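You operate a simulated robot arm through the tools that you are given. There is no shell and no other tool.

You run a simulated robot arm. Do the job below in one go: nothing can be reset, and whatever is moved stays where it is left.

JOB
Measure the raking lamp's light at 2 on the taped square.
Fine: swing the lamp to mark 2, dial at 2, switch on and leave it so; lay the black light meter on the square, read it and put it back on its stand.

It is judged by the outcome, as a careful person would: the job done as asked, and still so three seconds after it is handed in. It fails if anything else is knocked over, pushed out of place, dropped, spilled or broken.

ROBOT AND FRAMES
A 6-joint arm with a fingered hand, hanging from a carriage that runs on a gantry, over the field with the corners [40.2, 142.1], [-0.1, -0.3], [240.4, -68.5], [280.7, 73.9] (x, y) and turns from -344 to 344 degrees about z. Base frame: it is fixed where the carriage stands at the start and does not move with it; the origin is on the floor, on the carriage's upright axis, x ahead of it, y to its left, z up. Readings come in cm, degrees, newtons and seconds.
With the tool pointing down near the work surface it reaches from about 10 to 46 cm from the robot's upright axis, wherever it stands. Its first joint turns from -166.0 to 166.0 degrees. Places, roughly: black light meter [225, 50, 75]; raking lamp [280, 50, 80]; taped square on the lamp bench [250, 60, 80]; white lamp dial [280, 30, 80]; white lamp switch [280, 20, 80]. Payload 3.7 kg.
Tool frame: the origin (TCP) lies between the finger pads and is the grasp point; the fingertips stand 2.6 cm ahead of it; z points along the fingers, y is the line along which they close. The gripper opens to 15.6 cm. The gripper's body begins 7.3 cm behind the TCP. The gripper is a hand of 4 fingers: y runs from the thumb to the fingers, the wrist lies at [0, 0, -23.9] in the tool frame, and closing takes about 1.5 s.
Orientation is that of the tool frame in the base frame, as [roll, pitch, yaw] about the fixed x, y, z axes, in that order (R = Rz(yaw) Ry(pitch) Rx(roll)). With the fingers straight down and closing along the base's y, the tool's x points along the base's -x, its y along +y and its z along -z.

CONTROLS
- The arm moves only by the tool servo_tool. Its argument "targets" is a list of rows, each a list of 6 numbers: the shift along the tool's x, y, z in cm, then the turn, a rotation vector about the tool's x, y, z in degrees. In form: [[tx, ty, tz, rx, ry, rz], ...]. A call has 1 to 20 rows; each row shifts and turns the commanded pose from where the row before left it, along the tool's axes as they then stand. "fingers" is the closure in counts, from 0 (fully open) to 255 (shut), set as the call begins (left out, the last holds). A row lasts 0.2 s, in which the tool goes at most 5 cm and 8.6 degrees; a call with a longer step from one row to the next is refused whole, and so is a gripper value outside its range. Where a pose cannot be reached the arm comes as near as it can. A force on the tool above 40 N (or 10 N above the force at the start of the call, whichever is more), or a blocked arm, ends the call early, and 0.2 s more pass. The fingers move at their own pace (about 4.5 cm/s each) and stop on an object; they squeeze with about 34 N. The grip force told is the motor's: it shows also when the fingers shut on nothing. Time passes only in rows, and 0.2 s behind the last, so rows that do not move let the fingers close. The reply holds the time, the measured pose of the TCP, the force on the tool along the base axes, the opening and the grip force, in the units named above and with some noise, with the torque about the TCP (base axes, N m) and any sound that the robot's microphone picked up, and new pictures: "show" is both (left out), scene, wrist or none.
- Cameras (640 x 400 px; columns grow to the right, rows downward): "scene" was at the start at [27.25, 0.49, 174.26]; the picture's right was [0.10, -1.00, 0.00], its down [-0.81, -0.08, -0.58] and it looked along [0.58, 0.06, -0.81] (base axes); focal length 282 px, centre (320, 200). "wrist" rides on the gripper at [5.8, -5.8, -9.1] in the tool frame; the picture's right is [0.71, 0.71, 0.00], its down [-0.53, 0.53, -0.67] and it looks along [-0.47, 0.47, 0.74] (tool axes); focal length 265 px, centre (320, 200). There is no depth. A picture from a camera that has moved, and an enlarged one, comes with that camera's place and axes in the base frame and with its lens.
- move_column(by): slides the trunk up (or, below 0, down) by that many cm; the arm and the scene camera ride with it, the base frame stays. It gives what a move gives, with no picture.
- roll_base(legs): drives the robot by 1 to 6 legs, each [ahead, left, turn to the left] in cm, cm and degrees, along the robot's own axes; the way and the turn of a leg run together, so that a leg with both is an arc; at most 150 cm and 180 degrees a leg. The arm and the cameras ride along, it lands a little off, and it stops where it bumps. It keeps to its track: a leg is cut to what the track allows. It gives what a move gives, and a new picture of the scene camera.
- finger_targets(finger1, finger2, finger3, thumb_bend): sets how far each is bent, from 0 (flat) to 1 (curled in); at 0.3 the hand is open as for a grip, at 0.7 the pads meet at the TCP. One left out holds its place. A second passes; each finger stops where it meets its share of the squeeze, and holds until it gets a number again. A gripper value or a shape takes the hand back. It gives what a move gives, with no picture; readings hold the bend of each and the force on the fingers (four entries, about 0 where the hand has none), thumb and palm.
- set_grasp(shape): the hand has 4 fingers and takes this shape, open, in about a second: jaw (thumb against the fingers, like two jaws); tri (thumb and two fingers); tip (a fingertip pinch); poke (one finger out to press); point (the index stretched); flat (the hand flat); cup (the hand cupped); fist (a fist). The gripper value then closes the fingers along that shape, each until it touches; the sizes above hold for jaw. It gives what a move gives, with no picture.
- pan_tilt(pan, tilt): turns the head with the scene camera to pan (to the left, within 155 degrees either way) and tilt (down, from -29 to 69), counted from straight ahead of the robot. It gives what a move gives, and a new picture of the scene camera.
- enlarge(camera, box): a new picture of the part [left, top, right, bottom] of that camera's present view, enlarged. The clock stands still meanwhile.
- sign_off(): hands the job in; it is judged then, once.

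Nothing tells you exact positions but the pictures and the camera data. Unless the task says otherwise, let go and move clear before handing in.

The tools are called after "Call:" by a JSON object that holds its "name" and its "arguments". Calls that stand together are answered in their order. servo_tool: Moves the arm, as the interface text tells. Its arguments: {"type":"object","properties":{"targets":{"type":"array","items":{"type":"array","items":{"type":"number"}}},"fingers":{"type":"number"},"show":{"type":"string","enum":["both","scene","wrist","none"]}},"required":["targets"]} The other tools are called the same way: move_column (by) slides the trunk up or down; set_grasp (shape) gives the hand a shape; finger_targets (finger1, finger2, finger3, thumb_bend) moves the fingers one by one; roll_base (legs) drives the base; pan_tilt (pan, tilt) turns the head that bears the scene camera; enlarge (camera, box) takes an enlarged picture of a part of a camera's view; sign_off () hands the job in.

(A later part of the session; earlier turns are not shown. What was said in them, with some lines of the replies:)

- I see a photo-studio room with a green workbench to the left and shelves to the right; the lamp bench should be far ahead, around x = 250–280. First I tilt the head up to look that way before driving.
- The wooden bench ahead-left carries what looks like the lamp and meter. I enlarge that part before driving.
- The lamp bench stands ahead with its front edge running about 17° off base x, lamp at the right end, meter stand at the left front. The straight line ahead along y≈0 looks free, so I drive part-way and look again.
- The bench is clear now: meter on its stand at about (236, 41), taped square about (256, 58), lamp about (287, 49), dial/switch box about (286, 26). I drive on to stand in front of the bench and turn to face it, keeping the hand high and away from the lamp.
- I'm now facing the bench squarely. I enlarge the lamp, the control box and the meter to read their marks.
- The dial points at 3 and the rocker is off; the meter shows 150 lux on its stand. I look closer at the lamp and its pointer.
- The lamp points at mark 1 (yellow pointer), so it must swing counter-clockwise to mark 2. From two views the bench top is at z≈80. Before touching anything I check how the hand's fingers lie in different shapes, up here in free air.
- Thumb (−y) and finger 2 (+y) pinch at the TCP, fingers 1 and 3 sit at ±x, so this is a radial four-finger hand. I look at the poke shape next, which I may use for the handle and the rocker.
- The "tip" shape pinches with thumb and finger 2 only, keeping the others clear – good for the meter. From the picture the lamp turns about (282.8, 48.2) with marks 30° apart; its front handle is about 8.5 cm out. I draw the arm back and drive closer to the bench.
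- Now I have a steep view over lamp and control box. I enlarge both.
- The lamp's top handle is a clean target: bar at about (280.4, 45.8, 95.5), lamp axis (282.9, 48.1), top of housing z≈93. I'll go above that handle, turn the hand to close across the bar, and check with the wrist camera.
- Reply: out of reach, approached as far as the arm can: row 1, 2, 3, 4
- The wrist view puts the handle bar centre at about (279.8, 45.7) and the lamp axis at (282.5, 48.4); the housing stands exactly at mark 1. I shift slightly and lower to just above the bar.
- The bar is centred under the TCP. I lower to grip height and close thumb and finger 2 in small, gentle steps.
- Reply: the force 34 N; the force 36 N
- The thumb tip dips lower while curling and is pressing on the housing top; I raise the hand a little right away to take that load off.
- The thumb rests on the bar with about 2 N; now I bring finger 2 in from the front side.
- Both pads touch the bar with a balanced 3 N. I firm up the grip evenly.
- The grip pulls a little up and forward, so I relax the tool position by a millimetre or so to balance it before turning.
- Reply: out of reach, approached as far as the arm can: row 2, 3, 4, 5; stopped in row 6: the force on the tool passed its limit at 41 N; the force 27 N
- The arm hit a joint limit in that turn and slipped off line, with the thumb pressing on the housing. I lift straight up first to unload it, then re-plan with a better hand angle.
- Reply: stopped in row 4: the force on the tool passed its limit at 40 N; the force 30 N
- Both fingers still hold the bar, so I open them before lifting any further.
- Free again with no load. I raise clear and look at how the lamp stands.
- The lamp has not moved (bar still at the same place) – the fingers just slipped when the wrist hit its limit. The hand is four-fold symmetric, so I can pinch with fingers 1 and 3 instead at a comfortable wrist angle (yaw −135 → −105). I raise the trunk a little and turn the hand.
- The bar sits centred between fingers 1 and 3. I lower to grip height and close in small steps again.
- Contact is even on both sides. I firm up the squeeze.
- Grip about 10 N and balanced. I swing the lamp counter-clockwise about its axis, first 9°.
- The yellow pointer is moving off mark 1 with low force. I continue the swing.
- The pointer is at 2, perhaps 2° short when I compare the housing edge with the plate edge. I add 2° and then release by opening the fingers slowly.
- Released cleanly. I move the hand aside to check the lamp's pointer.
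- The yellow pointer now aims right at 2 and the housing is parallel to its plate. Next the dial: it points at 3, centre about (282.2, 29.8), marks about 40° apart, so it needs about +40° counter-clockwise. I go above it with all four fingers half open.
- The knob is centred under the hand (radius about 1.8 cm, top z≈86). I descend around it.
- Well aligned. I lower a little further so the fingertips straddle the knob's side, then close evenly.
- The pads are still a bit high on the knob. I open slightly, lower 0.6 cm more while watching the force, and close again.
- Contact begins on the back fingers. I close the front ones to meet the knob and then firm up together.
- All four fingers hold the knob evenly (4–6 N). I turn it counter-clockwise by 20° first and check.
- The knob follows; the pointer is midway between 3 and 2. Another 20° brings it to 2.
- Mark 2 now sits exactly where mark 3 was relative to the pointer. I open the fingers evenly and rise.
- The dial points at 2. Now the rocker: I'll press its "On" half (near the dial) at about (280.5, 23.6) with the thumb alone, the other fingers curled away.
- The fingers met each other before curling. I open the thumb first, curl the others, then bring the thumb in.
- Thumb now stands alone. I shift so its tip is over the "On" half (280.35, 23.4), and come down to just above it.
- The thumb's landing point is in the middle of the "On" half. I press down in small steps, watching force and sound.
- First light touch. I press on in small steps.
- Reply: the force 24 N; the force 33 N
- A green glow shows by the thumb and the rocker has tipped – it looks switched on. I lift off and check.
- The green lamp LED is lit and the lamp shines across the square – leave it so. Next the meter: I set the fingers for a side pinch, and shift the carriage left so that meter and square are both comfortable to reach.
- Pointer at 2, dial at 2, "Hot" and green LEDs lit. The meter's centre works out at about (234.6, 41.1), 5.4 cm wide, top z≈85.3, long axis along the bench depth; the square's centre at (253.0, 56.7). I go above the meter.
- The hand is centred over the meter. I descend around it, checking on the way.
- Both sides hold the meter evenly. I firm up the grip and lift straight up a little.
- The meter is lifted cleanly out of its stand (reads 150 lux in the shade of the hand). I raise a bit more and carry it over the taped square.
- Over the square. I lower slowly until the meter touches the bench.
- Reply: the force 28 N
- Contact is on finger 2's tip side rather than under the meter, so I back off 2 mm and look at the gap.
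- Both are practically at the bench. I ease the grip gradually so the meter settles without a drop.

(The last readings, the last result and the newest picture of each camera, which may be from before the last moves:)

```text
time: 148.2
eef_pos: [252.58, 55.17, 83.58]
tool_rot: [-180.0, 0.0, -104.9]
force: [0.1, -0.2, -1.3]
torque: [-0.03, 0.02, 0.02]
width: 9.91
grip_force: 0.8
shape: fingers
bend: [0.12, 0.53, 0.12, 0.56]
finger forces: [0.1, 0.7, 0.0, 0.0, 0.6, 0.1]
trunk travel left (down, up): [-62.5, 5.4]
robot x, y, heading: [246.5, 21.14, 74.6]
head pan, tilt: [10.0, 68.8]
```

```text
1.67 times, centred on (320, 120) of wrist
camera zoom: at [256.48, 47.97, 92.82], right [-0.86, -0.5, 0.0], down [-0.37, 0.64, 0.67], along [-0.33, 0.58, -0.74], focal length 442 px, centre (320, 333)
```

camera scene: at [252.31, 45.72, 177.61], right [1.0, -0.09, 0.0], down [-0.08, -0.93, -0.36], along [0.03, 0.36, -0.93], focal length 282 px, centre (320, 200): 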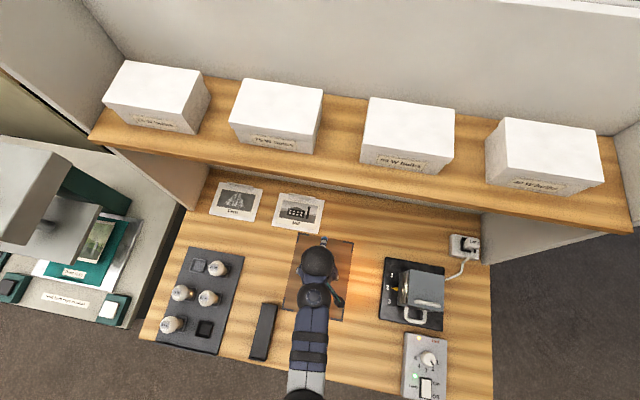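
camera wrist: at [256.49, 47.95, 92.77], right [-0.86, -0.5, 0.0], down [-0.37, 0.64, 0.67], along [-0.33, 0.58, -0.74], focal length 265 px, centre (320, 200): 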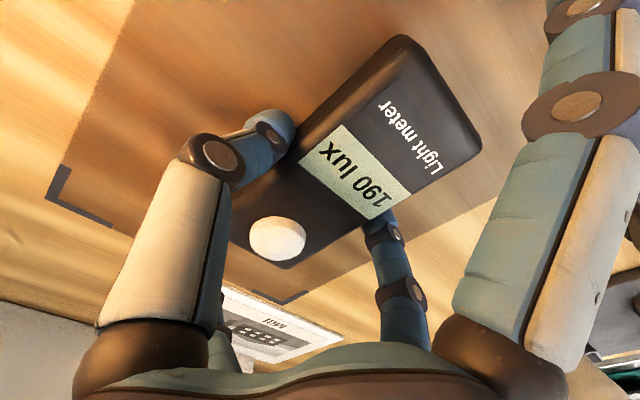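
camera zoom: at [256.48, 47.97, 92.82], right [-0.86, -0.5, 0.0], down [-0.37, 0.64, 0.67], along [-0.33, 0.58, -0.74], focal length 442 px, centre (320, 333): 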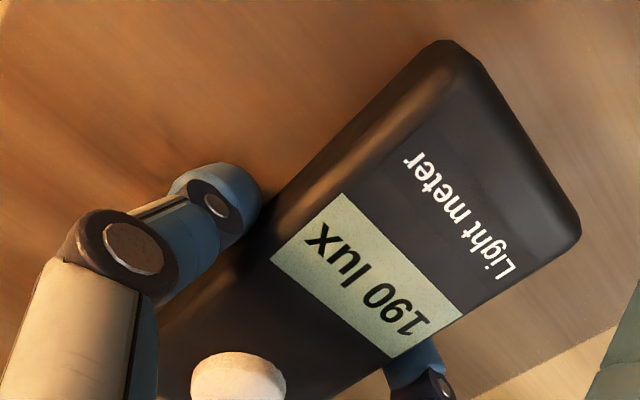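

The meter rests on the square. I open the fingers and move the hand up and away to leave the light path free.

Call:
{"name": "finger_targets", "arguments": {"finger2": 0.48, "thumb_bend": 0.48}}

Call:
{"name": "servo_tool", "arguments": {"targets": [[0, 0, -0.5, 0, 0, 0], [0, 0, -1, 0, 0, 0], [0, 0, -2, 0, 0, 0], [0, 0, -3, 0, 0, 0], [0, 0, -4, 0, 0, 0], [0, 0, -4, 0, 0, 0], [0, 0, 0, 0, 0, 0]]}}

```text
time: 149.2
eef_pos: [252.32, 55.15, 83.55]
tool_rot: [180.0, 0.0, -104.9]
force: [-0.3, 0.5, 0.2]
torque: [-0.01, 0.01, 0.01]
width: 10.5
grip_force: 0.0
shape: fingers
bend: [0.12, 0.48, 0.12, 0.48]
finger forces: [0.0, 0.0, 0.0, 0.0, 0.0, 0.0]
trunk travel left (down, up): [-62.5, 5.4]
robot x, y, heading: [246.67, 20.98, 74.9]
head pan, tilt: [10.0, 68.8]
```

```text
time: 150.8
eef_pos: [252.36, 55.21, 98.21]
tool_rot: [-180.0, 0.0, -105.0]
force: [-0.2, 0.1, 0.5]
torque: [-0.01, 0.01, 0.04]
width: 10.5
grip_force: 0.0
shape: fingers
bend: [0.12, 0.48, 0.12, 0.48]
finger forces: [0.0, 0.0, 0.0, 0.1, 0.0, 0.0]
trunk travel left (down, up): [-62.5, 5.4]
robot x, y, heading: [246.56, 21.01, 75.0]
head pan, tilt: [10.0, 68.8]
camera scene: at [252.31, 45.72, 177.62], right [1.0, -0.09, 0.0], down [-0.08, -0.93, -0.36], along [0.03, 0.36, -0.93], focal length 282 px, centre (320, 200)
camera wrist: at [256.33, 48.03, 107.34], right [-0.86, -0.5, 0.0], down [-0.37, 0.64, 0.67], along [-0.33, 0.58, -0.74], focal length 265 px, centre (320, 200)
```

scene: 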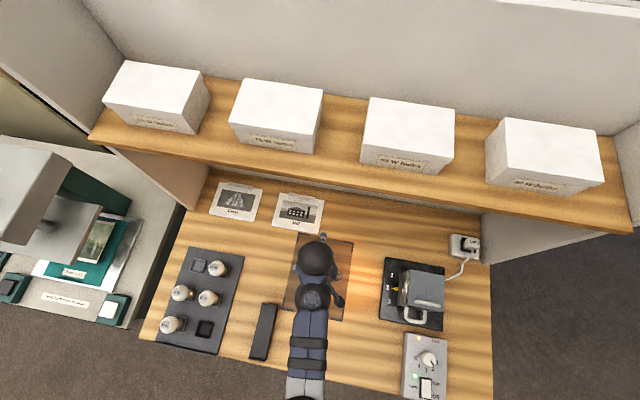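
wrist: 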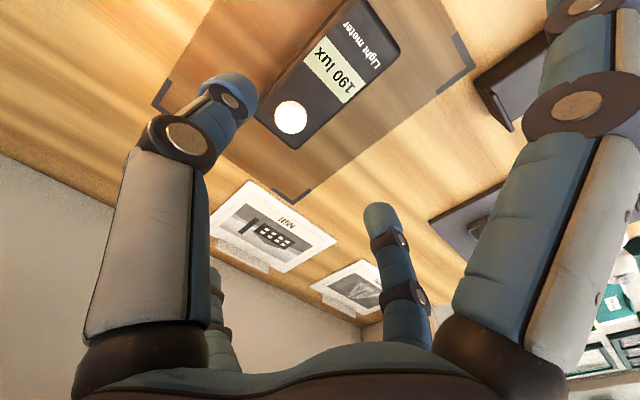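

The meter lies flat in the square. I draw the hand back toward the robot so nothing shades it, then read the display.

Call:
{"name": "servo_tool", "arguments": {"targets": [[4, 0, 0, 0, 0, 0], [4, 0, 0, 0, 0, 0], [4, 0, 0, 0, 0, 0], [4, 0, 0, 0, 0, 0], [4, 0, 0, 0, 0, 0], [0, 0, 0, 0, 0, 0]], "show": "scene"}}

Call:
{"name": "enlarge", "arguments": {"camera": "scene", "box": [270, 220, 370, 330]}}

Call:
{"name": "enlarge", "arguments": {"camera": "scene", "box": [350, 230, 490, 400]}}

Call:
{"name": "enlarge", "arguments": {"camera": "scene", "box": [220, 280, 320, 380]}}

```text
time: 152.2
eef_pos: [247.28, 35.95, 98.12]
tool_rot: [180.0, -0.1, -104.8]
force: [0.5, -1.0, -0.3]
torque: [-0.01, 0.02, -0.01]
width: 10.51
grip_force: 0.1
shape: fingers
bend: [0.12, 0.48, 0.12, 0.48]
finger forces: [0.0, 0.1, 0.0, 0.1, 0.0, 0.0]
trunk travel left (down, up): [-62.5, 5.4]
robot x, y, heading: [246.51, 20.69, 75.2]
head pan, tilt: [10.0, 68.8]
camera scene: at [252.31, 45.72, 177.62], right [1.0, -0.09, 0.0], down [-0.08, -0.93, -0.36], along [0.03, 0.36, -0.93], focal length 282 px, centre (320, 200)
```

scene: 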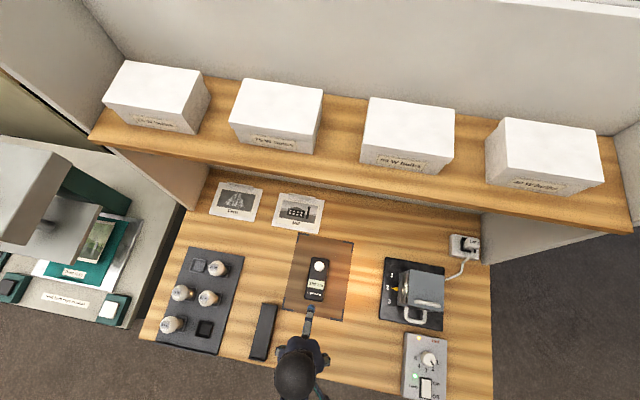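

```text
3.64 times, centred on (320, 275) of scene
camera zoom: at [252.31, 45.72, 177.62], right [1.0, -0.09, 0.0], down [-0.08, -0.93, -0.36], along [0.03, 0.36, -0.93], focal length 1024 px, centre (320, -73)
```

zoom: 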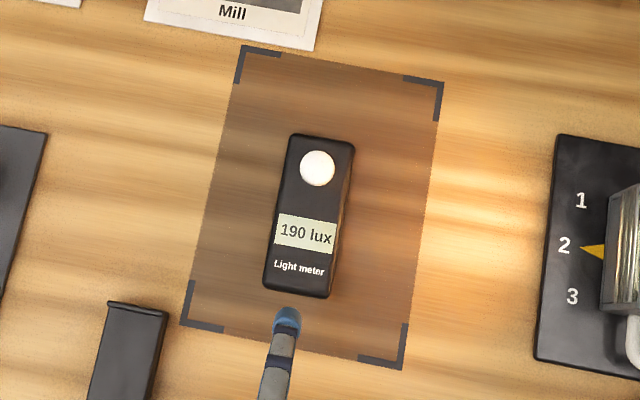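

```text
2.35 times, centred on (420, 315) of scene
camera zoom: at [252.31, 45.72, 177.62], right [1.0, -0.09, 0.0], down [-0.08, -0.93, -0.36], along [0.03, 0.36, -0.93], focal length 663 px, centre (85, -71)
```

zoom: 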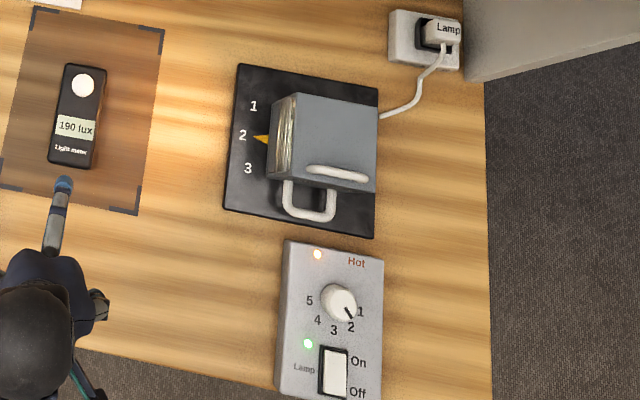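

```text
4.00 times, centred on (270, 330) of scene
camera zoom: at [252.31, 45.72, 177.62], right [1.0, -0.09, 0.0], down [-0.08, -0.93, -0.36], along [0.03, 0.36, -0.93], focal length 1127 px, centre (520, -320)
```

zoom: 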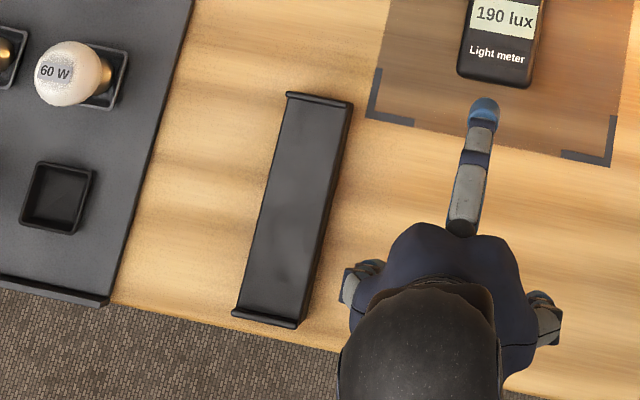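

The meter reads 190 lux on the square, with lamp at mark 2, dial 2, on. I wait two seconds and read again to be sure it is steady.

Call:
{"name": "servo_tool", "arguments": {"targets": [[0, 0, 0, 0, 0, 0], [0, 0, 0, 0, 0, 0], [0, 0, 0, 0, 0, 0], [0, 0, 0, 0, 0, 0], [0, 0, 0, 0, 0, 0], [0, 0, 0, 0, 0, 0], [0, 0, 0, 0, 0, 0], [0, 0, 0, 0, 0, 0], [0, 0, 0, 0, 0, 0], [0, 0, 0, 0, 0, 0]], "show": "none"}}

Call:
{"name": "enlarge", "arguments": {"camera": "scene", "box": [285, 245, 345, 310]}}

```text
time: 154.4
eef_pos: [247.25, 35.94, 98.11]
tool_rot: [-180.0, 0.0, -104.9]
force: [-0.2, -0.4, -0.1]
torque: [0.0, 0.01, 0.02]
width: 10.51
grip_force: 0.1
shape: fingers
bend: [0.12, 0.48, 0.12, 0.48]
finger forces: [0.0, 0.0, 0.0, 0.0, 0.0, 0.1]
trunk travel left (down, up): [-62.5, 5.4]
robot x, y, heading: [246.65, 21.06, 74.9]
head pan, tilt: [10.0, 68.8]
```

```text
6.15 times, centred on (315, 278) of scene
camera zoom: at [252.31, 45.72, 177.62], right [1.0, -0.09, 0.0], down [-0.08, -0.93, -0.36], along [0.03, 0.36, -0.93], focal length 1733 px, centre (351, -277)
```

zoom: 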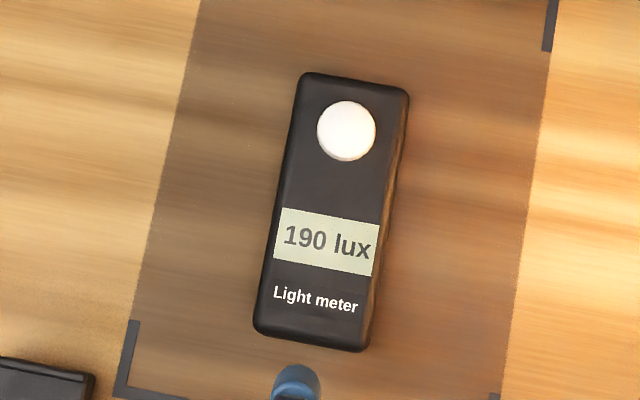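

Steady at 190 lux. Now I bring the meter back: return over it along the same path and descend, fingers open.

Call:
{"name": "servo_tool", "arguments": {"targets": [[-4, 0, 0, 0, 0, 0], [-4, 0, 0, 0, 0, 0], [-4, 0, 0, 0, 0, 0], [-4, 0, 0, 0, 0, 0], [-4, 0, 0, 0, 0, 0], [0, 0, 4, 0, 0, 0], [0, 0, 4, 0, 0, 0], [0, 0, 3, 0, 0, 0], [0, 0, 1.5, 0, 0, 0], [0, 0, 0, 0, 0, 0]], "show": "wrist"}}

Call:
{"name": "enlarge", "arguments": {"camera": "wrist", "box": [160, 0, 480, 240]}}

```text
time: 156.6
eef_pos: [252.42, 55.15, 85.45]
tool_rot: [179.9, 0.0, -104.8]
force: [-0.7, 0.2, 0.0]
torque: [-0.02, 0.0, -0.01]
width: 10.5
grip_force: 0.1
shape: fingers
bend: [0.12, 0.48, 0.12, 0.48]
finger forces: [0.1, 0.0, 0.0, 0.0, 0.1, 0.0]
trunk travel left (down, up): [-62.5, 5.4]
robot x, y, heading: [246.43, 21.19, 74.9]
head pan, tilt: [10.0, 68.8]
camera wrist: at [256.45, 47.92, 94.66], right [-0.86, -0.5, 0.0], down [-0.37, 0.64, 0.67], along [-0.33, 0.58, -0.74], focal length 265 px, centre (320, 200)
```

wrist: 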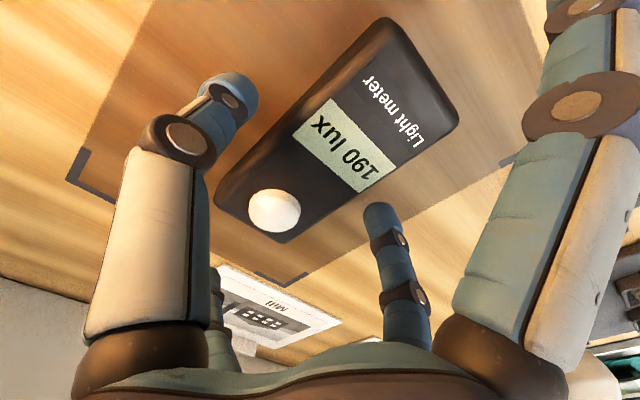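

```text
1.67 times, centred on (320, 120) of wrist
camera zoom: at [256.45, 47.92, 94.66], right [-0.86, -0.5, 0.0], down [-0.37, 0.64, 0.67], along [-0.33, 0.58, -0.74], focal length 442 px, centre (320, 333)
```

zoom: 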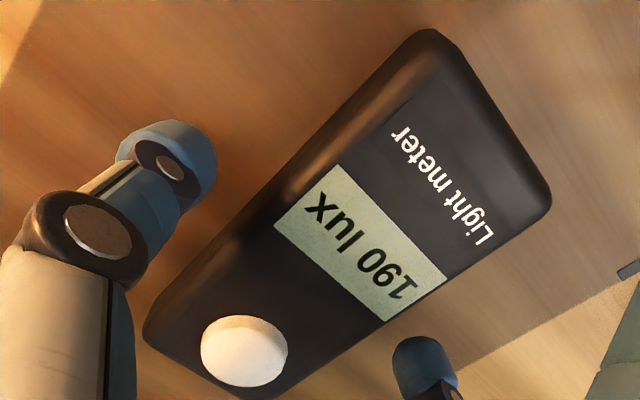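

Call:
{"name": "servo_tool", "arguments": {"targets": [[0, 0, 0.6, 0, 0, 0], [0, 0, 0.5, 0, 0, 0], [0, 0, 0.4, 0, 0, 0], [0, 0, 0, 0, 0, 0]], "show": "none"}}

Call:
{"name": "finger_targets", "arguments": {"finger2": 0.53, "thumb_bend": 0.54}}

Call:
{"name": "finger_targets", "arguments": {"finger2": 0.56, "thumb_bend": 0.57}}

```text
time: 157.6
eef_pos: [252.36, 54.99, 84.01]
tool_rot: [-180.0, 0.0, -104.9]
force: [-0.5, 0.4, -0.2]
torque: [-0.03, -0.02, -0.01]
width: 10.51
grip_force: 0.1
shape: fingers
bend: [0.12, 0.48, 0.12, 0.48]
finger forces: [0.1, 0.0, 0.0, 0.0, 0.1, 0.0]
trunk travel left (down, up): [-62.5, 5.4]
robot x, y, heading: [246.59, 21.02, 74.7]
head pan, tilt: [10.0, 68.8]
```

```text
time: 158.6
eef_pos: [252.31, 55.1, 84.07]
tool_rot: [-180.0, -0.1, -104.9]
force: [0.0, 0.5, -0.9]
torque: [0.02, -0.01, 0.04]
width: 10.04
grip_force: 0.1
shape: fingers
bend: [0.12, 0.52, 0.12, 0.54]
finger forces: [0.0, 0.3, 0.0, 0.0, 0.1, 0.1]
trunk travel left (down, up): [-62.5, 5.4]
robot x, y, heading: [246.11, 21.14, 75.0]
head pan, tilt: [10.0, 68.8]
```

```text
time: 159.6
eef_pos: [252.47, 54.96, 84.0]
tool_rot: [180.0, 0.0, -104.9]
force: [-0.2, 0.3, -0.4]
torque: [0.02, -0.01, 0.03]
width: 9.97
grip_force: 1.6
shape: fingers
bend: [0.12, 0.54, 0.12, 0.55]
finger forces: [0.0, 1.8, 0.1, 0.1, 1.2, 0.0]
trunk travel left (down, up): [-62.5, 5.4]
robot x, y, heading: [246.64, 20.83, 74.9]
head pan, tilt: [10.0, 68.8]
```

Call:
{"name": "finger_targets", "arguments": {"finger2": 0.59, "thumb_bend": 0.59}}

Call:
{"name": "finger_targets", "arguments": {"finger2": 0.63, "thumb_bend": 0.63}}

Call:
{"name": "finger_targets", "arguments": {"finger2": 0.68, "thumb_bend": 0.68}}

Call:
{"name": "servo_tool", "arguments": {"targets": [[0, 0, -0.4, 0, 0, 0], [0, 0, -0.6, 0, 0, 0], [0, 0, -1.0, 0, 0, 0], [0, 0, -1.5, 0, 0, 0], [0, 0, 0, 0, 0, 0]], "show": "wrist"}}

```text
time: 160.6
eef_pos: [252.43, 55.04, 84.07]
tool_rot: [180.0, -0.1, -104.9]
force: [0.5, -0.7, 0.2]
torque: [-0.01, -0.07, -0.01]
width: 9.94
grip_force: 4.3
shape: fingers
bend: [0.12, 0.54, 0.12, 0.56]
finger forces: [0.1, 4.4, 0.0, 0.0, 4.4, 0.0]
trunk travel left (down, up): [-62.5, 5.4]
robot x, y, heading: [246.72, 20.9, 74.8]
head pan, tilt: [10.0, 68.8]
```

```text
time: 161.6
eef_pos: [252.41, 55.1, 84.1]
tool_rot: [179.9, 0.0, -104.9]
force: [1.0, 0.6, 0.6]
torque: [-0.01, 0.01, -0.01]
width: 9.88
grip_force: 8.2
shape: fingers
bend: [0.12, 0.54, 0.12, 0.58]
finger forces: [0.0, 8.2, 0.0, 0.0, 8.6, 0.0]
trunk travel left (down, up): [-62.5, 5.4]
robot x, y, heading: [246.45, 20.79, 74.9]
head pan, tilt: [10.0, 68.8]
```

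```text
time: 162.6
eef_pos: [252.42, 54.95, 84.01]
tool_rot: [-179.9, -0.1, -104.9]
force: [1.9, -0.9, 1.6]
torque: [0.01, 0.09, -0.03]
width: 9.77
grip_force: 12.2
shape: fingers
bend: [0.12, 0.53, 0.12, 0.6]
finger forces: [0.0, 11.3, 0.1, 0.1, 12.5, 0.0]
trunk travel left (down, up): [-62.5, 5.4]
robot x, y, heading: [246.93, 21.02, 75.0]
head pan, tilt: [10.0, 68.8]
```

```text
time: 163.8
eef_pos: [252.36, 55.05, 87.41]
tool_rot: [-179.9, 0.1, -104.9]
force: [0.0, -0.2, -1.7]
torque: [-0.02, -0.02, -0.03]
width: 9.75
grip_force: 11.8
shape: fingers
bend: [0.12, 0.53, 0.12, 0.6]
finger forces: [0.1, 11.6, 0.0, 0.0, 11.7, 0.0]
trunk travel left (down, up): [-62.5, 5.4]
robot x, y, heading: [246.65, 21.24, 74.8]
head pan, tilt: [10.0, 68.8]
camera wrist: at [256.43, 47.9, 96.69], right [-0.86, -0.5, 0.0], down [-0.37, 0.64, 0.67], along [-0.33, 0.58, -0.74], focal length 265 px, centre (320, 200)
```

wrist: 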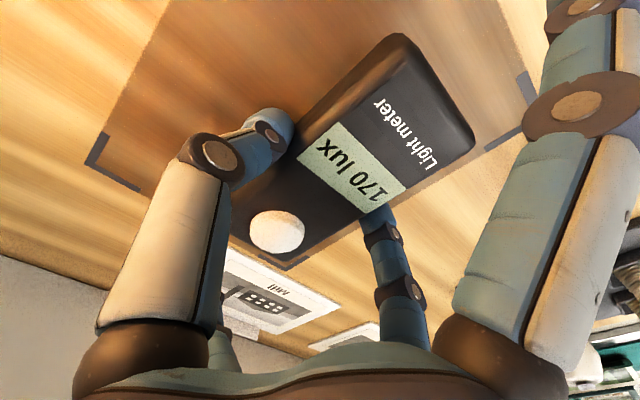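

The meter is held as before. I lift, and carry it back along the same path to above the stand.

Call:
{"name": "servo_tool", "arguments": {"targets": [[0, 0, -2.7, 0, 0, 0], [0, 0, -2.7, 0, 0, 0], [3.0, 2.2, 0, 0, 0, 0], [3.0, 2.3, 0, 0, 0, 0], [3.0, 2.3, 0, 0, 0, 0], [3.0, 2.3, 0, 0, 0, 0], [3.1, 2.3, 0, 0, 0, 0], [3.0, 2.2, 0, 0, 0, 0], [0, 0, 0, 0, 0, 0], [0, 0, 0, 0, 0, 0]]}}

Call:
{"name": "enlarge", "arguments": {"camera": "wrist", "box": [160, 0, 480, 300]}}

```text
time: 166.0
eef_pos: [234.55, 41.24, 92.7]
tool_rot: [179.9, 0.1, -104.9]
force: [-0.1, -0.4, -0.7]
torque: [-0.01, -0.01, 0.03]
width: 9.74
grip_force: 11.3
shape: fingers
bend: [0.12, 0.53, 0.12, 0.6]
finger forces: [0.0, 11.6, 0.0, 0.0, 11.4, 0.0]
trunk travel left (down, up): [-62.5, 5.4]
robot x, y, heading: [246.52, 20.81, 74.7]
head pan, tilt: [10.0, 68.8]
camera scene: at [252.31, 45.72, 177.62], right [1.0, -0.09, 0.0], down [-0.08, -0.93, -0.36], along [0.03, 0.36, -0.93], focal length 282 px, centre (320, 200)
camera wrist: at [238.56, 33.98, 101.97], right [-0.87, -0.5, 0.0], down [-0.37, 0.64, 0.67], along [-0.33, 0.58, -0.74], focal length 265 px, centre (320, 200)
```

scene: 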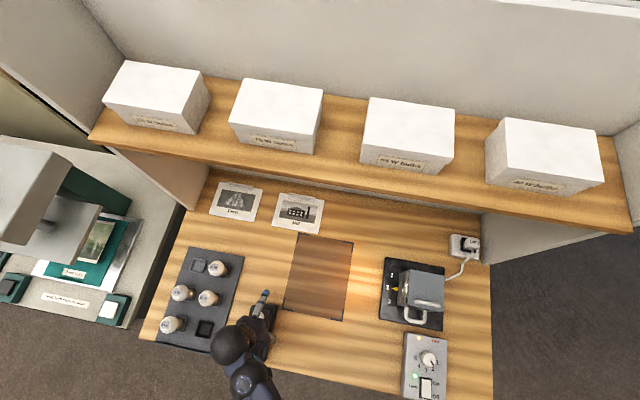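
wrist: 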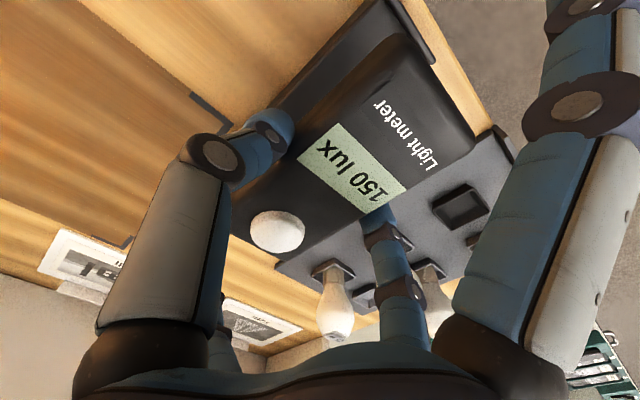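

```text
1.33 times, centred on (320, 150) of wrist
camera zoom: at [238.56, 33.98, 101.97], right [-0.87, -0.5, 0.0], down [-0.37, 0.64, 0.67], along [-0.33, 0.58, -0.74], focal length 354 px, centre (320, 267)
```

zoom: 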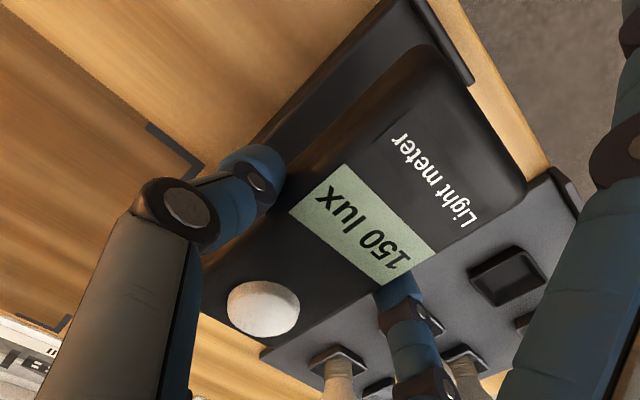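

Above the stand, a hair to the left of the original pick-up pose; I correct 2 mm and lower towards the stand, checking the fit.

Call:
{"name": "servo_tool", "arguments": {"targets": [[0, -0.2, 1.0, 0, 0, 0], [0, 0, 1.2, 0, 0, 0], [0, 0, 1.0, 0, 0, 0], [0, 0, 0.8, 0, 0, 0], [0, 0, 0, 0, 0, 0]], "show": "wrist"}}

Call:
{"name": "enlarge", "arguments": {"camera": "wrist", "box": [240, 0, 480, 180]}}

Call:
{"name": "enlarge", "arguments": {"camera": "wrist", "box": [180, 150, 420, 300]}}

```text
time: 167.2
eef_pos: [234.89, 41.04, 88.99]
tool_rot: [-180.0, 0.0, -104.9]
force: [-0.3, -0.2, -1.2]
torque: [-0.02, -0.03, -0.01]
width: 9.76
grip_force: 11.8
shape: fingers
bend: [0.12, 0.53, 0.12, 0.6]
finger forces: [0.0, 11.5, 0.0, 0.0, 11.6, 0.0]
trunk travel left (down, up): [-62.5, 5.4]
robot x, y, heading: [246.47, 21.1, 74.8]
head pan, tilt: [10.0, 68.8]
camera wrist: at [238.87, 33.92, 98.09], right [-0.86, -0.5, 0.0], down [-0.37, 0.64, 0.67], along [-0.33, 0.58, -0.74], focal length 265 px, centre (320, 200)
```

wrist: 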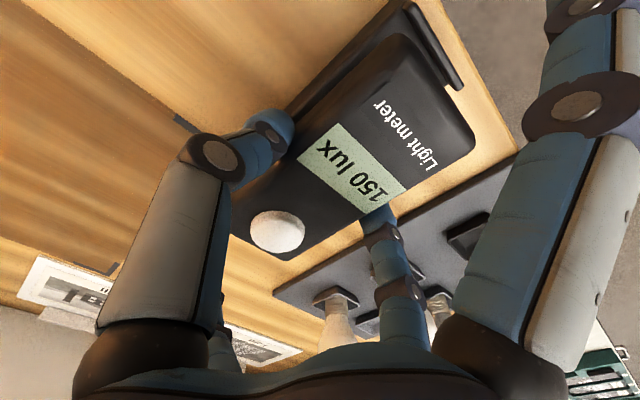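

```text
2.22 times, centred on (360, 90) of wrist
camera zoom: at [238.87, 33.92, 98.09], right [-0.86, -0.5, 0.0], down [-0.37, 0.64, 0.67], along [-0.33, 0.58, -0.74], focal length 590 px, centre (231, 444)
```

zoom: 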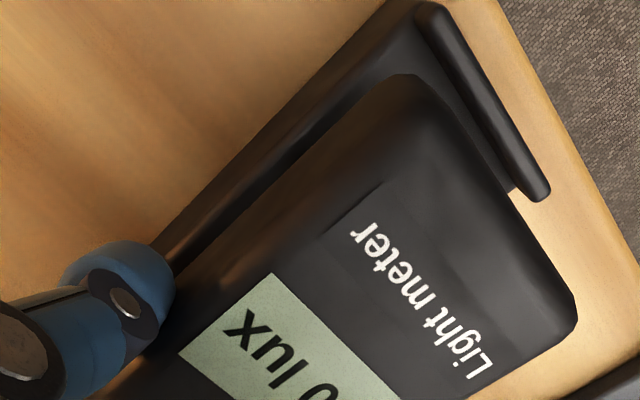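

```text
2.67 times, centred on (300, 225) of wrist
camera zoom: at [238.87, 33.92, 98.09], right [-0.86, -0.5, 0.0], down [-0.37, 0.64, 0.67], along [-0.33, 0.58, -0.74], focal length 708 px, centre (373, 133)
```

zoom: 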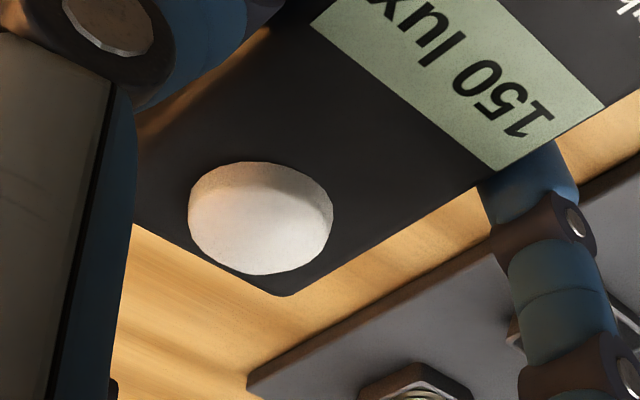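

Call:
{"name": "servo_tool", "arguments": {"targets": [[0, 0, 0.5, 0, 0, 0], [0, 0, 0.5, 0, 0, 0], [0, 0, 0.3, 0, 0, 0], [0, 0, 0, 0, 0, 0]], "show": "wrist"}}

Call:
{"name": "servo_tool", "arguments": {"targets": [[0, 0, 0.15, 0, 0, 0], [0, 0, 0.1, 0, 0, 0], [0, 0, 0, 0, 0, 0]], "show": "none"}}

Call:
{"name": "servo_tool", "arguments": {"targets": [[0, 0, 0.12, 0, 0, 0], [0, 0, 0, 0, 0, 0]], "show": "none"}}

```text
time: 168.2
eef_pos: [234.75, 41.14, 87.68]
tool_rot: [-180.0, 0.0, -104.9]
force: [0.1, 0.1, -2.0]
torque: [0.0, 0.0, -0.02]
width: 9.71
grip_force: 11.6
shape: fingers
bend: [0.12, 0.53, 0.12, 0.6]
finger forces: [0.1, 11.5, 0.0, 0.0, 11.6, 0.1]
trunk travel left (down, up): [-62.5, 5.4]
robot x, y, heading: [247.05, 21.4, 74.9]
head pan, tilt: [10.0, 68.8]
camera wrist: at [238.82, 33.94, 96.82], right [-0.86, -0.5, 0.0], down [-0.37, 0.64, 0.67], along [-0.33, 0.58, -0.74], focal length 265 px, centre (320, 200)
```

wrist: 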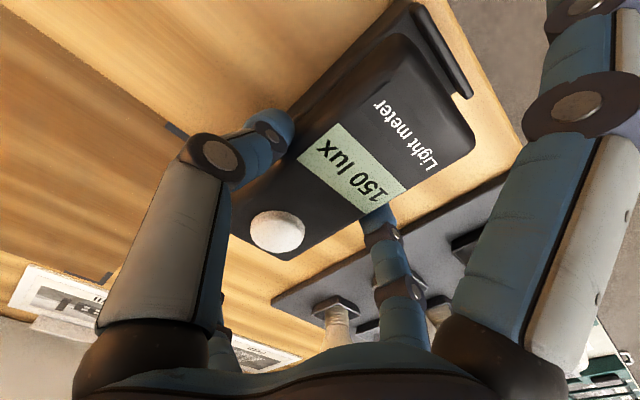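

```text
time: 169.0
eef_pos: [234.83, 41.06, 87.38]
tool_rot: [180.0, 0.0, -104.9]
force: [0.2, 0.0, -1.2]
torque: [0.01, 0.02, 0.01]
width: 9.76
grip_force: 11.3
shape: fingers
bend: [0.12, 0.53, 0.12, 0.6]
finger forces: [0.0, 11.5, 0.0, 0.0, 11.5, 0.1]
trunk travel left (down, up): [-62.5, 5.4]
robot x, y, heading: [246.72, 20.87, 74.7]
head pan, tilt: [10.0, 68.8]
```

```text
time: 169.6
eef_pos: [234.79, 40.97, 87.32]
tool_rot: [180.0, 0.1, -105.0]
force: [0.4, 0.0, -1.7]
torque: [0.0, 0.01, 0.0]
width: 9.75
grip_force: 11.9
shape: fingers
bend: [0.12, 0.53, 0.12, 0.6]
finger forces: [0.1, 11.5, 0.1, 0.1, 11.4, 0.1]
trunk travel left (down, up): [-62.5, 5.4]
robot x, y, heading: [246.61, 21.12, 75.0]
head pan, tilt: [10.0, 68.8]
```

Call:
{"name": "servo_tool", "arguments": {"targets": [[0, 0, 0.12, 0, 0, 0], [0, 0, 0, 0, 0, 0]], "show": "none"}}

Call:
{"name": "servo_tool", "arguments": {"targets": [[0, 0, 0.12, 0, 0, 0], [0, 0, 0, 0, 0, 0]], "show": "none"}}

Call:
{"name": "servo_tool", "arguments": {"targets": [[0, 0, 0.1, 0, 0, 0], [0, 0, 0, 0, 0, 0]], "show": "none"}}

Call:
{"name": "enlarge", "arguments": {"camera": "wrist", "box": [240, 0, 480, 180]}}

```text
time: 170.2
eef_pos: [234.8, 40.95, 87.38]
tool_rot: [-180.0, -0.1, -104.9]
force: [1.0, 0.5, -1.2]
torque: [0.01, 0.0, 0.0]
width: 9.77
grip_force: 11.7
shape: fingers
bend: [0.12, 0.53, 0.12, 0.6]
finger forces: [0.0, 11.5, 0.0, 0.1, 11.5, 0.0]
trunk travel left (down, up): [-62.5, 5.4]
robot x, y, heading: [246.86, 21.15, 74.8]
head pan, tilt: [10.0, 68.8]
```

```text
time: 170.8
eef_pos: [234.83, 41.08, 87.19]
tool_rot: [-179.9, 0.0, -104.9]
force: [-0.2, 0.2, -1.6]
torque: [-0.01, 0.0, -0.01]
width: 9.73
grip_force: 11.4
shape: fingers
bend: [0.12, 0.53, 0.12, 0.6]
finger forces: [0.1, 11.5, 0.0, 0.1, 11.5, 0.0]
trunk travel left (down, up): [-62.5, 5.4]
robot x, y, heading: [246.54, 20.99, 74.8]
head pan, tilt: [10.0, 68.8]
```

```text
time: 171.4
eef_pos: [234.81, 41.02, 87.04]
tool_rot: [-180.0, 0.0, -104.8]
force: [0.1, 0.3, -2.3]
torque: [0.01, -0.01, 0.01]
width: 9.71
grip_force: 11.2
shape: fingers
bend: [0.12, 0.53, 0.12, 0.6]
finger forces: [0.1, 11.5, 0.1, 0.1, 11.5, 0.0]
trunk travel left (down, up): [-62.5, 5.4]
robot x, y, heading: [246.81, 21.03, 74.9]
head pan, tilt: [10.0, 68.8]
```

```text
2.22 times, centred on (360, 90) of wrist
camera zoom: at [238.89, 33.89, 96.21], right [-0.86, -0.5, 0.0], down [-0.37, 0.64, 0.67], along [-0.33, 0.58, -0.74], focal length 590 px, centre (231, 444)
```

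zoom: 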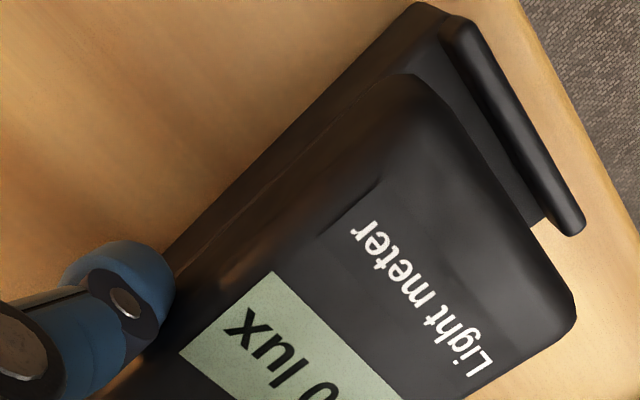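

The squeeze had nudged the meter about half a centimetre to the left in the hand, so I shift right 0.45 cm to set it centrally on the stand, then continue down.

Call:
{"name": "servo_tool", "arguments": {"targets": [[0, -0.25, 0, 0, 0, 0], [0, -0.2, 0, 0, 0, 0], [0, 0, 0, 0, 0, 0]], "show": "none"}}

Call:
{"name": "enlarge", "arguments": {"camera": "wrist", "box": [240, 0, 480, 180]}}

Call:
{"name": "servo_tool", "arguments": {"targets": [[0, 0, 0.12, 0, 0, 0], [0, 0, 0, 0, 0, 0]], "show": "none"}}

```text
time: 172.2
eef_pos: [235.37, 40.95, 86.97]
tool_rot: [180.0, -0.1, -104.9]
force: [-0.1, 0.5, -2.0]
torque: [-0.02, -0.03, 0.03]
width: 9.74
grip_force: 11.7
shape: fingers
bend: [0.12, 0.53, 0.12, 0.6]
finger forces: [0.0, 11.6, 0.0, 0.0, 11.5, 0.0]
trunk travel left (down, up): [-62.5, 5.4]
robot x, y, heading: [246.61, 21.1, 74.7]
head pan, tilt: [10.0, 68.8]
```

```text
2.22 times, centred on (360, 90) of wrist
camera zoom: at [239.29, 33.81, 96.15], right [-0.86, -0.5, 0.0], down [-0.37, 0.64, 0.67], along [-0.33, 0.58, -0.74], focal length 590 px, centre (231, 444)
```

zoom: 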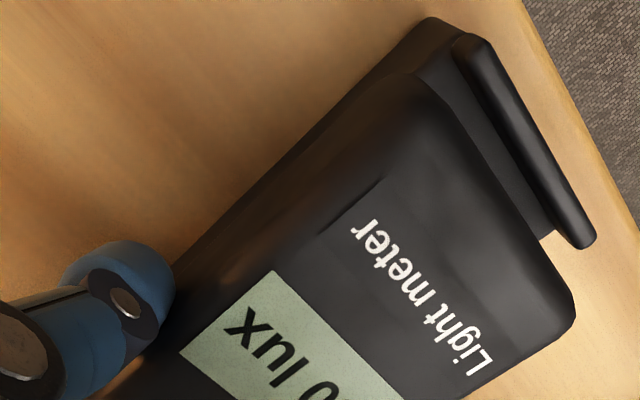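

```text
time: 172.8
eef_pos: [235.31, 40.95, 86.87]
tool_rot: [-180.0, -0.1, -105.1]
force: [0.4, -1.4, 0.2]
torque: [0.01, 0.06, 0.0]
width: 9.76
grip_force: 12.0
shape: fingers
bend: [0.12, 0.53, 0.12, 0.6]
finger forces: [0.1, 11.3, 0.0, 0.0, 12.1, 0.0]
trunk travel left (down, up): [-62.5, 5.4]
robot x, y, heading: [246.57, 21.16, 75.0]
head pan, tilt: [10.0, 68.8]
```

Call:
{"name": "servo_tool", "arguments": {"targets": [[0, 0, 0.08, 0, 0, 0], [0, 0, 0, 0, 0, 0]], "show": "none"}}

Call:
{"name": "enlarge", "arguments": {"camera": "wrist", "box": [160, 0, 480, 270]}}

```text
time: 173.4
eef_pos: [235.31, 40.96, 86.86]
tool_rot: [179.9, 0.0, -104.9]
force: [1.5, -0.7, 4.2]
torque: [0.04, 0.09, 0.0]
width: 9.73
grip_force: 11.6
shape: fingers
bend: [0.12, 0.53, 0.12, 0.6]
finger forces: [0.0, 11.2, 0.0, 0.0, 12.3, 0.0]
trunk travel left (down, up): [-62.5, 5.4]
robot x, y, heading: [246.48, 21.28, 74.8]
head pan, tilt: [10.0, 68.8]
```

```text
1.48 times, centred on (320, 135) of wrist
camera zoom: at [239.29, 33.81, 96.0], right [-0.86, -0.5, 0.0], down [-0.37, 0.64, 0.67], along [-0.33, 0.58, -0.74], focal length 393 px, centre (320, 296)
```

zoom: 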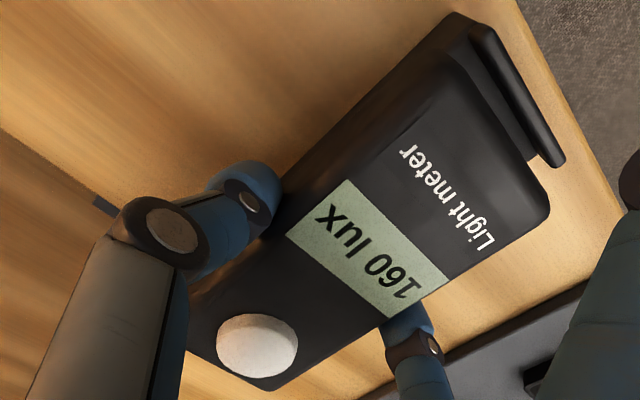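

The meter sits on the stand's platform (contact at the expected height). I ease the grip proportionally so it isn't dragged sideways, then open.

Call:
{"name": "finger_targets", "arguments": {"finger2": 0.605, "thumb_bend": 0.64}}

Call:
{"name": "finger_targets", "arguments": {"finger2": 0.56, "thumb_bend": 0.616}}

Call:
{"name": "finger_targets", "arguments": {"finger2": 0.53, "thumb_bend": 0.595}}

Call:
{"name": "finger_targets", "arguments": {"finger2": 0.47, "thumb_bend": 0.5}}

Call:
{"name": "servo_tool", "arguments": {"targets": [[0, 0, 0, 0, 0, 0]], "show": "wrist"}}

```text
time: 174.4
eef_pos: [235.24, 40.98, 86.85]
tool_rot: [180.0, 0.0, -104.9]
force: [-0.1, -0.7, 2.4]
torque: [0.02, 0.1, -0.01]
width: 9.72
grip_force: 7.1
shape: fingers
bend: [0.12, 0.52, 0.12, 0.6]
finger forces: [0.1, 7.4, 0.1, 0.0, 7.7, 0.1]
trunk travel left (down, up): [-62.5, 5.4]
robot x, y, heading: [246.66, 20.8, 74.9]
head pan, tilt: [10.0, 68.8]
```

```text
time: 175.4
eef_pos: [235.24, 40.94, 86.87]
tool_rot: [179.9, 0.0, -104.9]
force: [0.6, -0.5, 0.2]
torque: [0.03, 0.05, 0.0]
width: 9.77
grip_force: 4.5
shape: fingers
bend: [0.12, 0.52, 0.12, 0.59]
finger forces: [0.0, 4.2, 0.0, 0.0, 3.8, 0.0]
trunk travel left (down, up): [-62.5, 5.4]
robot x, y, heading: [246.56, 21.11, 74.6]
head pan, tilt: [10.0, 68.8]
```

```text
time: 176.4
eef_pos: [235.35, 40.99, 86.85]
tool_rot: [180.0, 0.0, -104.9]
force: [-0.8, 0.2, -0.7]
torque: [0.05, 0.06, 0.0]
width: 9.8
grip_force: 2.1
shape: fingers
bend: [0.12, 0.51, 0.12, 0.58]
finger forces: [0.0, 1.9, 0.1, 0.0, 1.3, 0.1]
trunk travel left (down, up): [-62.5, 5.4]
robot x, y, heading: [246.52, 21.31, 75.0]
head pan, tilt: [10.0, 68.8]
```

```text
time: 177.4
eef_pos: [235.26, 40.94, 86.84]
tool_rot: [179.9, 0.0, -105.0]
force: [0.9, 0.3, 0.3]
torque: [0.02, 0.02, 0.01]
width: 10.33
grip_force: 0.1
shape: fingers
bend: [0.12, 0.47, 0.12, 0.5]
finger forces: [0.0, 0.0, 0.0, 0.1, 0.0, 0.1]
trunk travel left (down, up): [-62.5, 5.4]
robot x, y, heading: [246.35, 21.04, 74.6]
head pan, tilt: [10.0, 68.8]
```

```text
time: 177.8
eef_pos: [235.33, 40.89, 86.76]
tool_rot: [179.9, 0.0, -104.9]
force: [-0.2, 0.1, 0.1]
torque: [0.01, 0.0, -0.01]
width: 10.36
grip_force: 0.2
shape: fingers
bend: [0.12, 0.47, 0.12, 0.5]
finger forces: [0.0, 0.0, 0.0, 0.0, 0.0, 0.0]
trunk travel left (down, up): [-62.5, 5.4]
robot x, y, heading: [246.48, 20.64, 74.8]
head pan, tilt: [10.0, 68.8]
camera wrist: at [239.28, 33.79, 96.0], right [-0.86, -0.5, 0.0], down [-0.37, 0.64, 0.67], along [-0.33, 0.58, -0.74], focal length 265 px, centre (320, 200)
```

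wrist: 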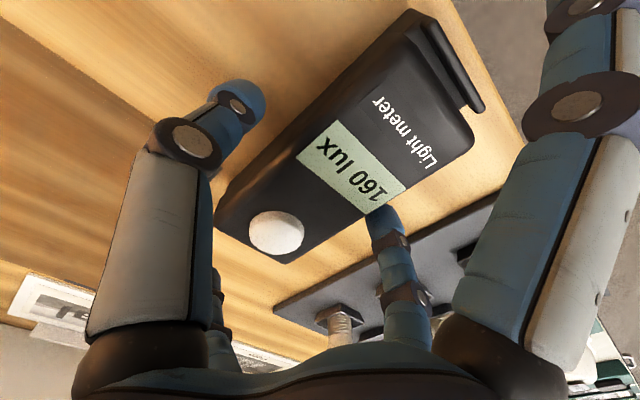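

The meter is on its stand again and free. I open a little more, rise straight up, and move the hand away to inspect everything.

Call:
{"name": "finger_targets", "arguments": {"finger2": 0.42, "thumb_bend": 0.45}}

Call:
{"name": "servo_tool", "arguments": {"targets": [[0, 0, -0.5, 0, 0, 0], [0, 0, -1.5, 0, 0, 0], [0, 0, -3, 0, 0, 0], [0, 0, -4, 0, 0, 0], [0, 0, -4, 0, 0, 0], [0, 0, -2, 0, 0, 0], [0, -4, 0, 0, 0, 0], [0, -4, 0, 0, 0, 0], [0, -4, 0, 0, 0, 0], [0, -3, 0, 0, 0, 0], [0, 0, 0, 0, 0, 0]], "show": "scene"}}

Call:
{"name": "enlarge", "arguments": {"camera": "scene", "box": [220, 280, 320, 380]}}

Call:
{"name": "enlarge", "arguments": {"camera": "scene", "box": [350, 230, 490, 400]}}

```text
time: 178.8
eef_pos: [235.22, 41.07, 86.91]
tool_rot: [-180.0, 0.0, -104.9]
force: [0.8, 0.1, 0.4]
torque: [0.01, -0.04, 0.01]
width: 10.77
grip_force: 0.0
shape: fingers
bend: [0.12, 0.42, 0.12, 0.45]
finger forces: [0.0, 0.0, 0.0, 0.0, 0.1, 0.0]
trunk travel left (down, up): [-62.5, 5.4]
robot x, y, heading: [246.98, 20.71, 74.9]
head pan, tilt: [10.0, 68.8]
```

```text
time: 181.2
eef_pos: [249.86, 36.97, 102.0]
tool_rot: [-180.0, 0.0, -104.9]
force: [0.1, -0.6, 0.3]
torque: [0.02, 0.0, -0.01]
width: 10.75
grip_force: 0.1
shape: fingers
bend: [0.12, 0.42, 0.12, 0.45]
finger forces: [0.0, 0.0, 0.1, 0.0, 0.1, 0.0]
trunk travel left (down, up): [-62.5, 5.4]
robot x, y, heading: [246.47, 20.9, 74.9]
head pan, tilt: [10.0, 68.8]
camera scene: at [252.31, 45.72, 177.62], right [1.0, -0.09, 0.0], down [-0.08, -0.93, -0.36], along [0.03, 0.36, -0.93], focal length 282 px, centre (320, 200)
```

scene: 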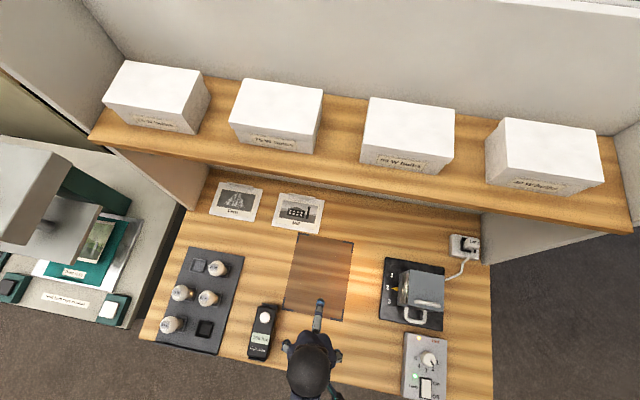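

```text
4.00 times, centred on (270, 330) of scene
camera zoom: at [252.31, 45.72, 177.62], right [1.0, -0.09, 0.0], down [-0.08, -0.93, -0.36], along [0.03, 0.36, -0.93], focal length 1127 px, centre (520, -320)
```

zoom: 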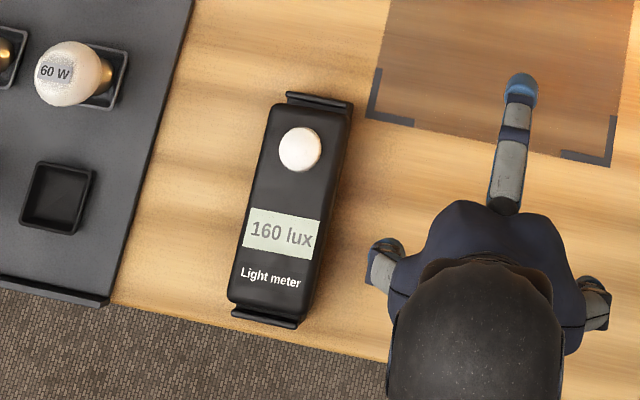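

```text
2.35 times, centred on (420, 315) of scene
camera zoom: at [252.31, 45.72, 177.62], right [1.0, -0.09, 0.0], down [-0.08, -0.93, -0.36], along [0.03, 0.36, -0.93], focal length 663 px, centre (85, -71)
```

zoom: 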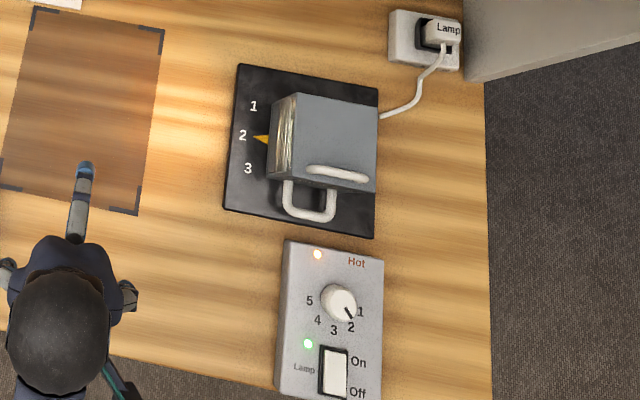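

The meter sits exactly where it was on its stand; lamp at 2, dial at 2, green LED on. I back the carriage away from the bench and take a last look before handing in.

Call:
{"name": "roll_base", "arguments": {"legs": [[-25, 0, 0]]}}

Call:
{"name": "pan_tilt", "arguments": {"pan": -5, "tilt": 58}}

Call:
{"name": "enlarge", "arguments": {"camera": "scene", "box": [100, 150, 480, 400]}}

```text
time: 183.0
eef_pos: [243.22, 12.79, 101.81]
tool_rot: [180.0, 0.0, -104.8]
force: [0.4, 0.2, 0.1]
torque: [-0.01, 0.01, 0.0]
width: 10.77
grip_force: 0.0
shape: fingers
bend: [0.12, 0.42, 0.12, 0.45]
finger forces: [0.1, 0.0, 0.1, 0.1, 0.1, 0.0]
trunk travel left (down, up): [-62.5, 5.4]
robot x, y, heading: [239.87, -3.42, 75.0]
head pan, tilt: [10.0, 68.8]
camera scene: at [245.75, 21.52, 177.62], right [1.0, -0.08, 0.0], down [-0.08, -0.93, -0.36], along [0.03, 0.36, -0.93], focal length 282 px, centre (320, 200)
```

scene: 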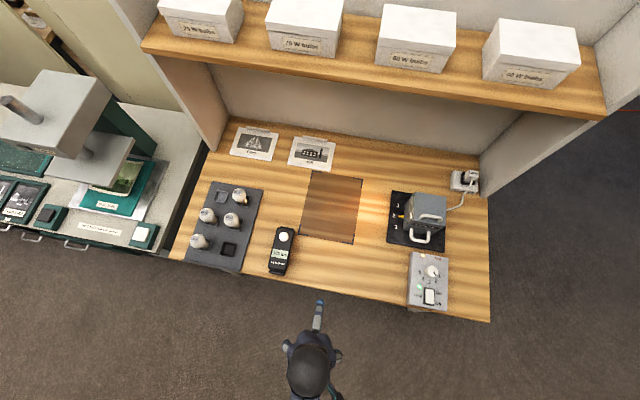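

```text
time: 183.8
eef_pos: [243.17, 12.95, 101.98]
tool_rot: [-180.0, 0.0, -104.6]
force: [0.6, 0.8, 0.2]
torque: [0.01, 0.02, 0.0]
width: 10.79
grip_force: 0.0
shape: fingers
bend: [0.12, 0.42, 0.12, 0.45]
finger forces: [0.1, 0.0, 0.1, 0.0, 0.0, 0.0]
trunk travel left (down, up): [-62.5, 5.4]
robot x, y, heading: [240.26, -2.8, 75.0]
head pan, tilt: [-5.0, 58.0]
camera scene: at [247.61, 22.42, 178.79], right [0.94, -0.34, 0.0], down [-0.29, -0.8, -0.53], along [0.18, 0.5, -0.85], focal length 282 px, centre (320, 200)
```

scene: 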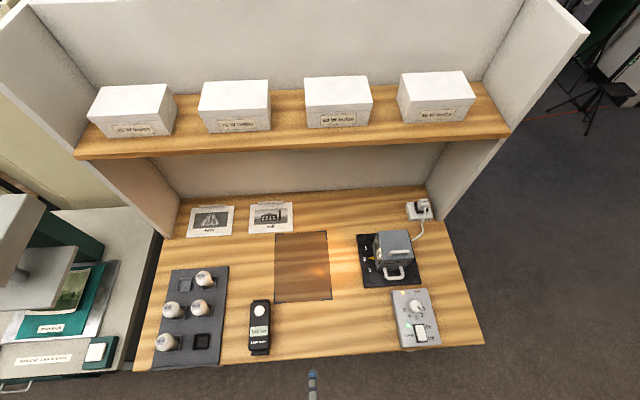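

```text
1.60 times, centred on (290, 275) of scene
camera zoom: at [247.61, 22.42, 178.79], right [0.94, -0.34, 0.0], down [-0.29, -0.8, -0.53], along [0.18, 0.5, -0.85], focal length 451 px, centre (368, 80)
```

zoom: 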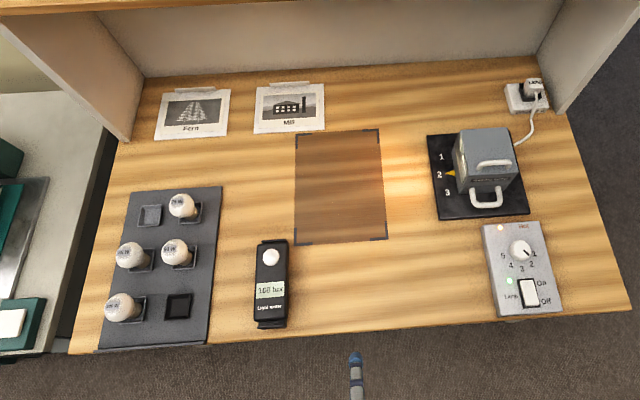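

Everything is in order: lamp at mark 2, dial at 2, switched on, meter back on its stand. It read **190 lux** on the taped square. The hand is empty and clear of the bench, so I hand the job in.

Call:
{"name": "sign_off", "arguments": {}}

```text
The job is handed in.
```

The raking lamp at 2 gave **190 lux** on the taped square, and I have handed the job in. The reading held steady for two seconds with the hand drawn back out of the light.

- **Lamp:** it is at mark 2 with the dial at 2. It is switched on and left on, and the green light and the "Hot" light are both lit.
- **Meter:** it is back on its stand where it was, reading 160 lux there with the lamp on.
- **Slip while swinging the lamp:** on my first try the wrist reached its limit and a finger pressed on the lamp housing with about 40 N. The lamp had not shifted and I saw no damage. I gripped the handle a different way for the swing.

In the last view nothing else on the bench had moved. The hand is empty and clear of it.
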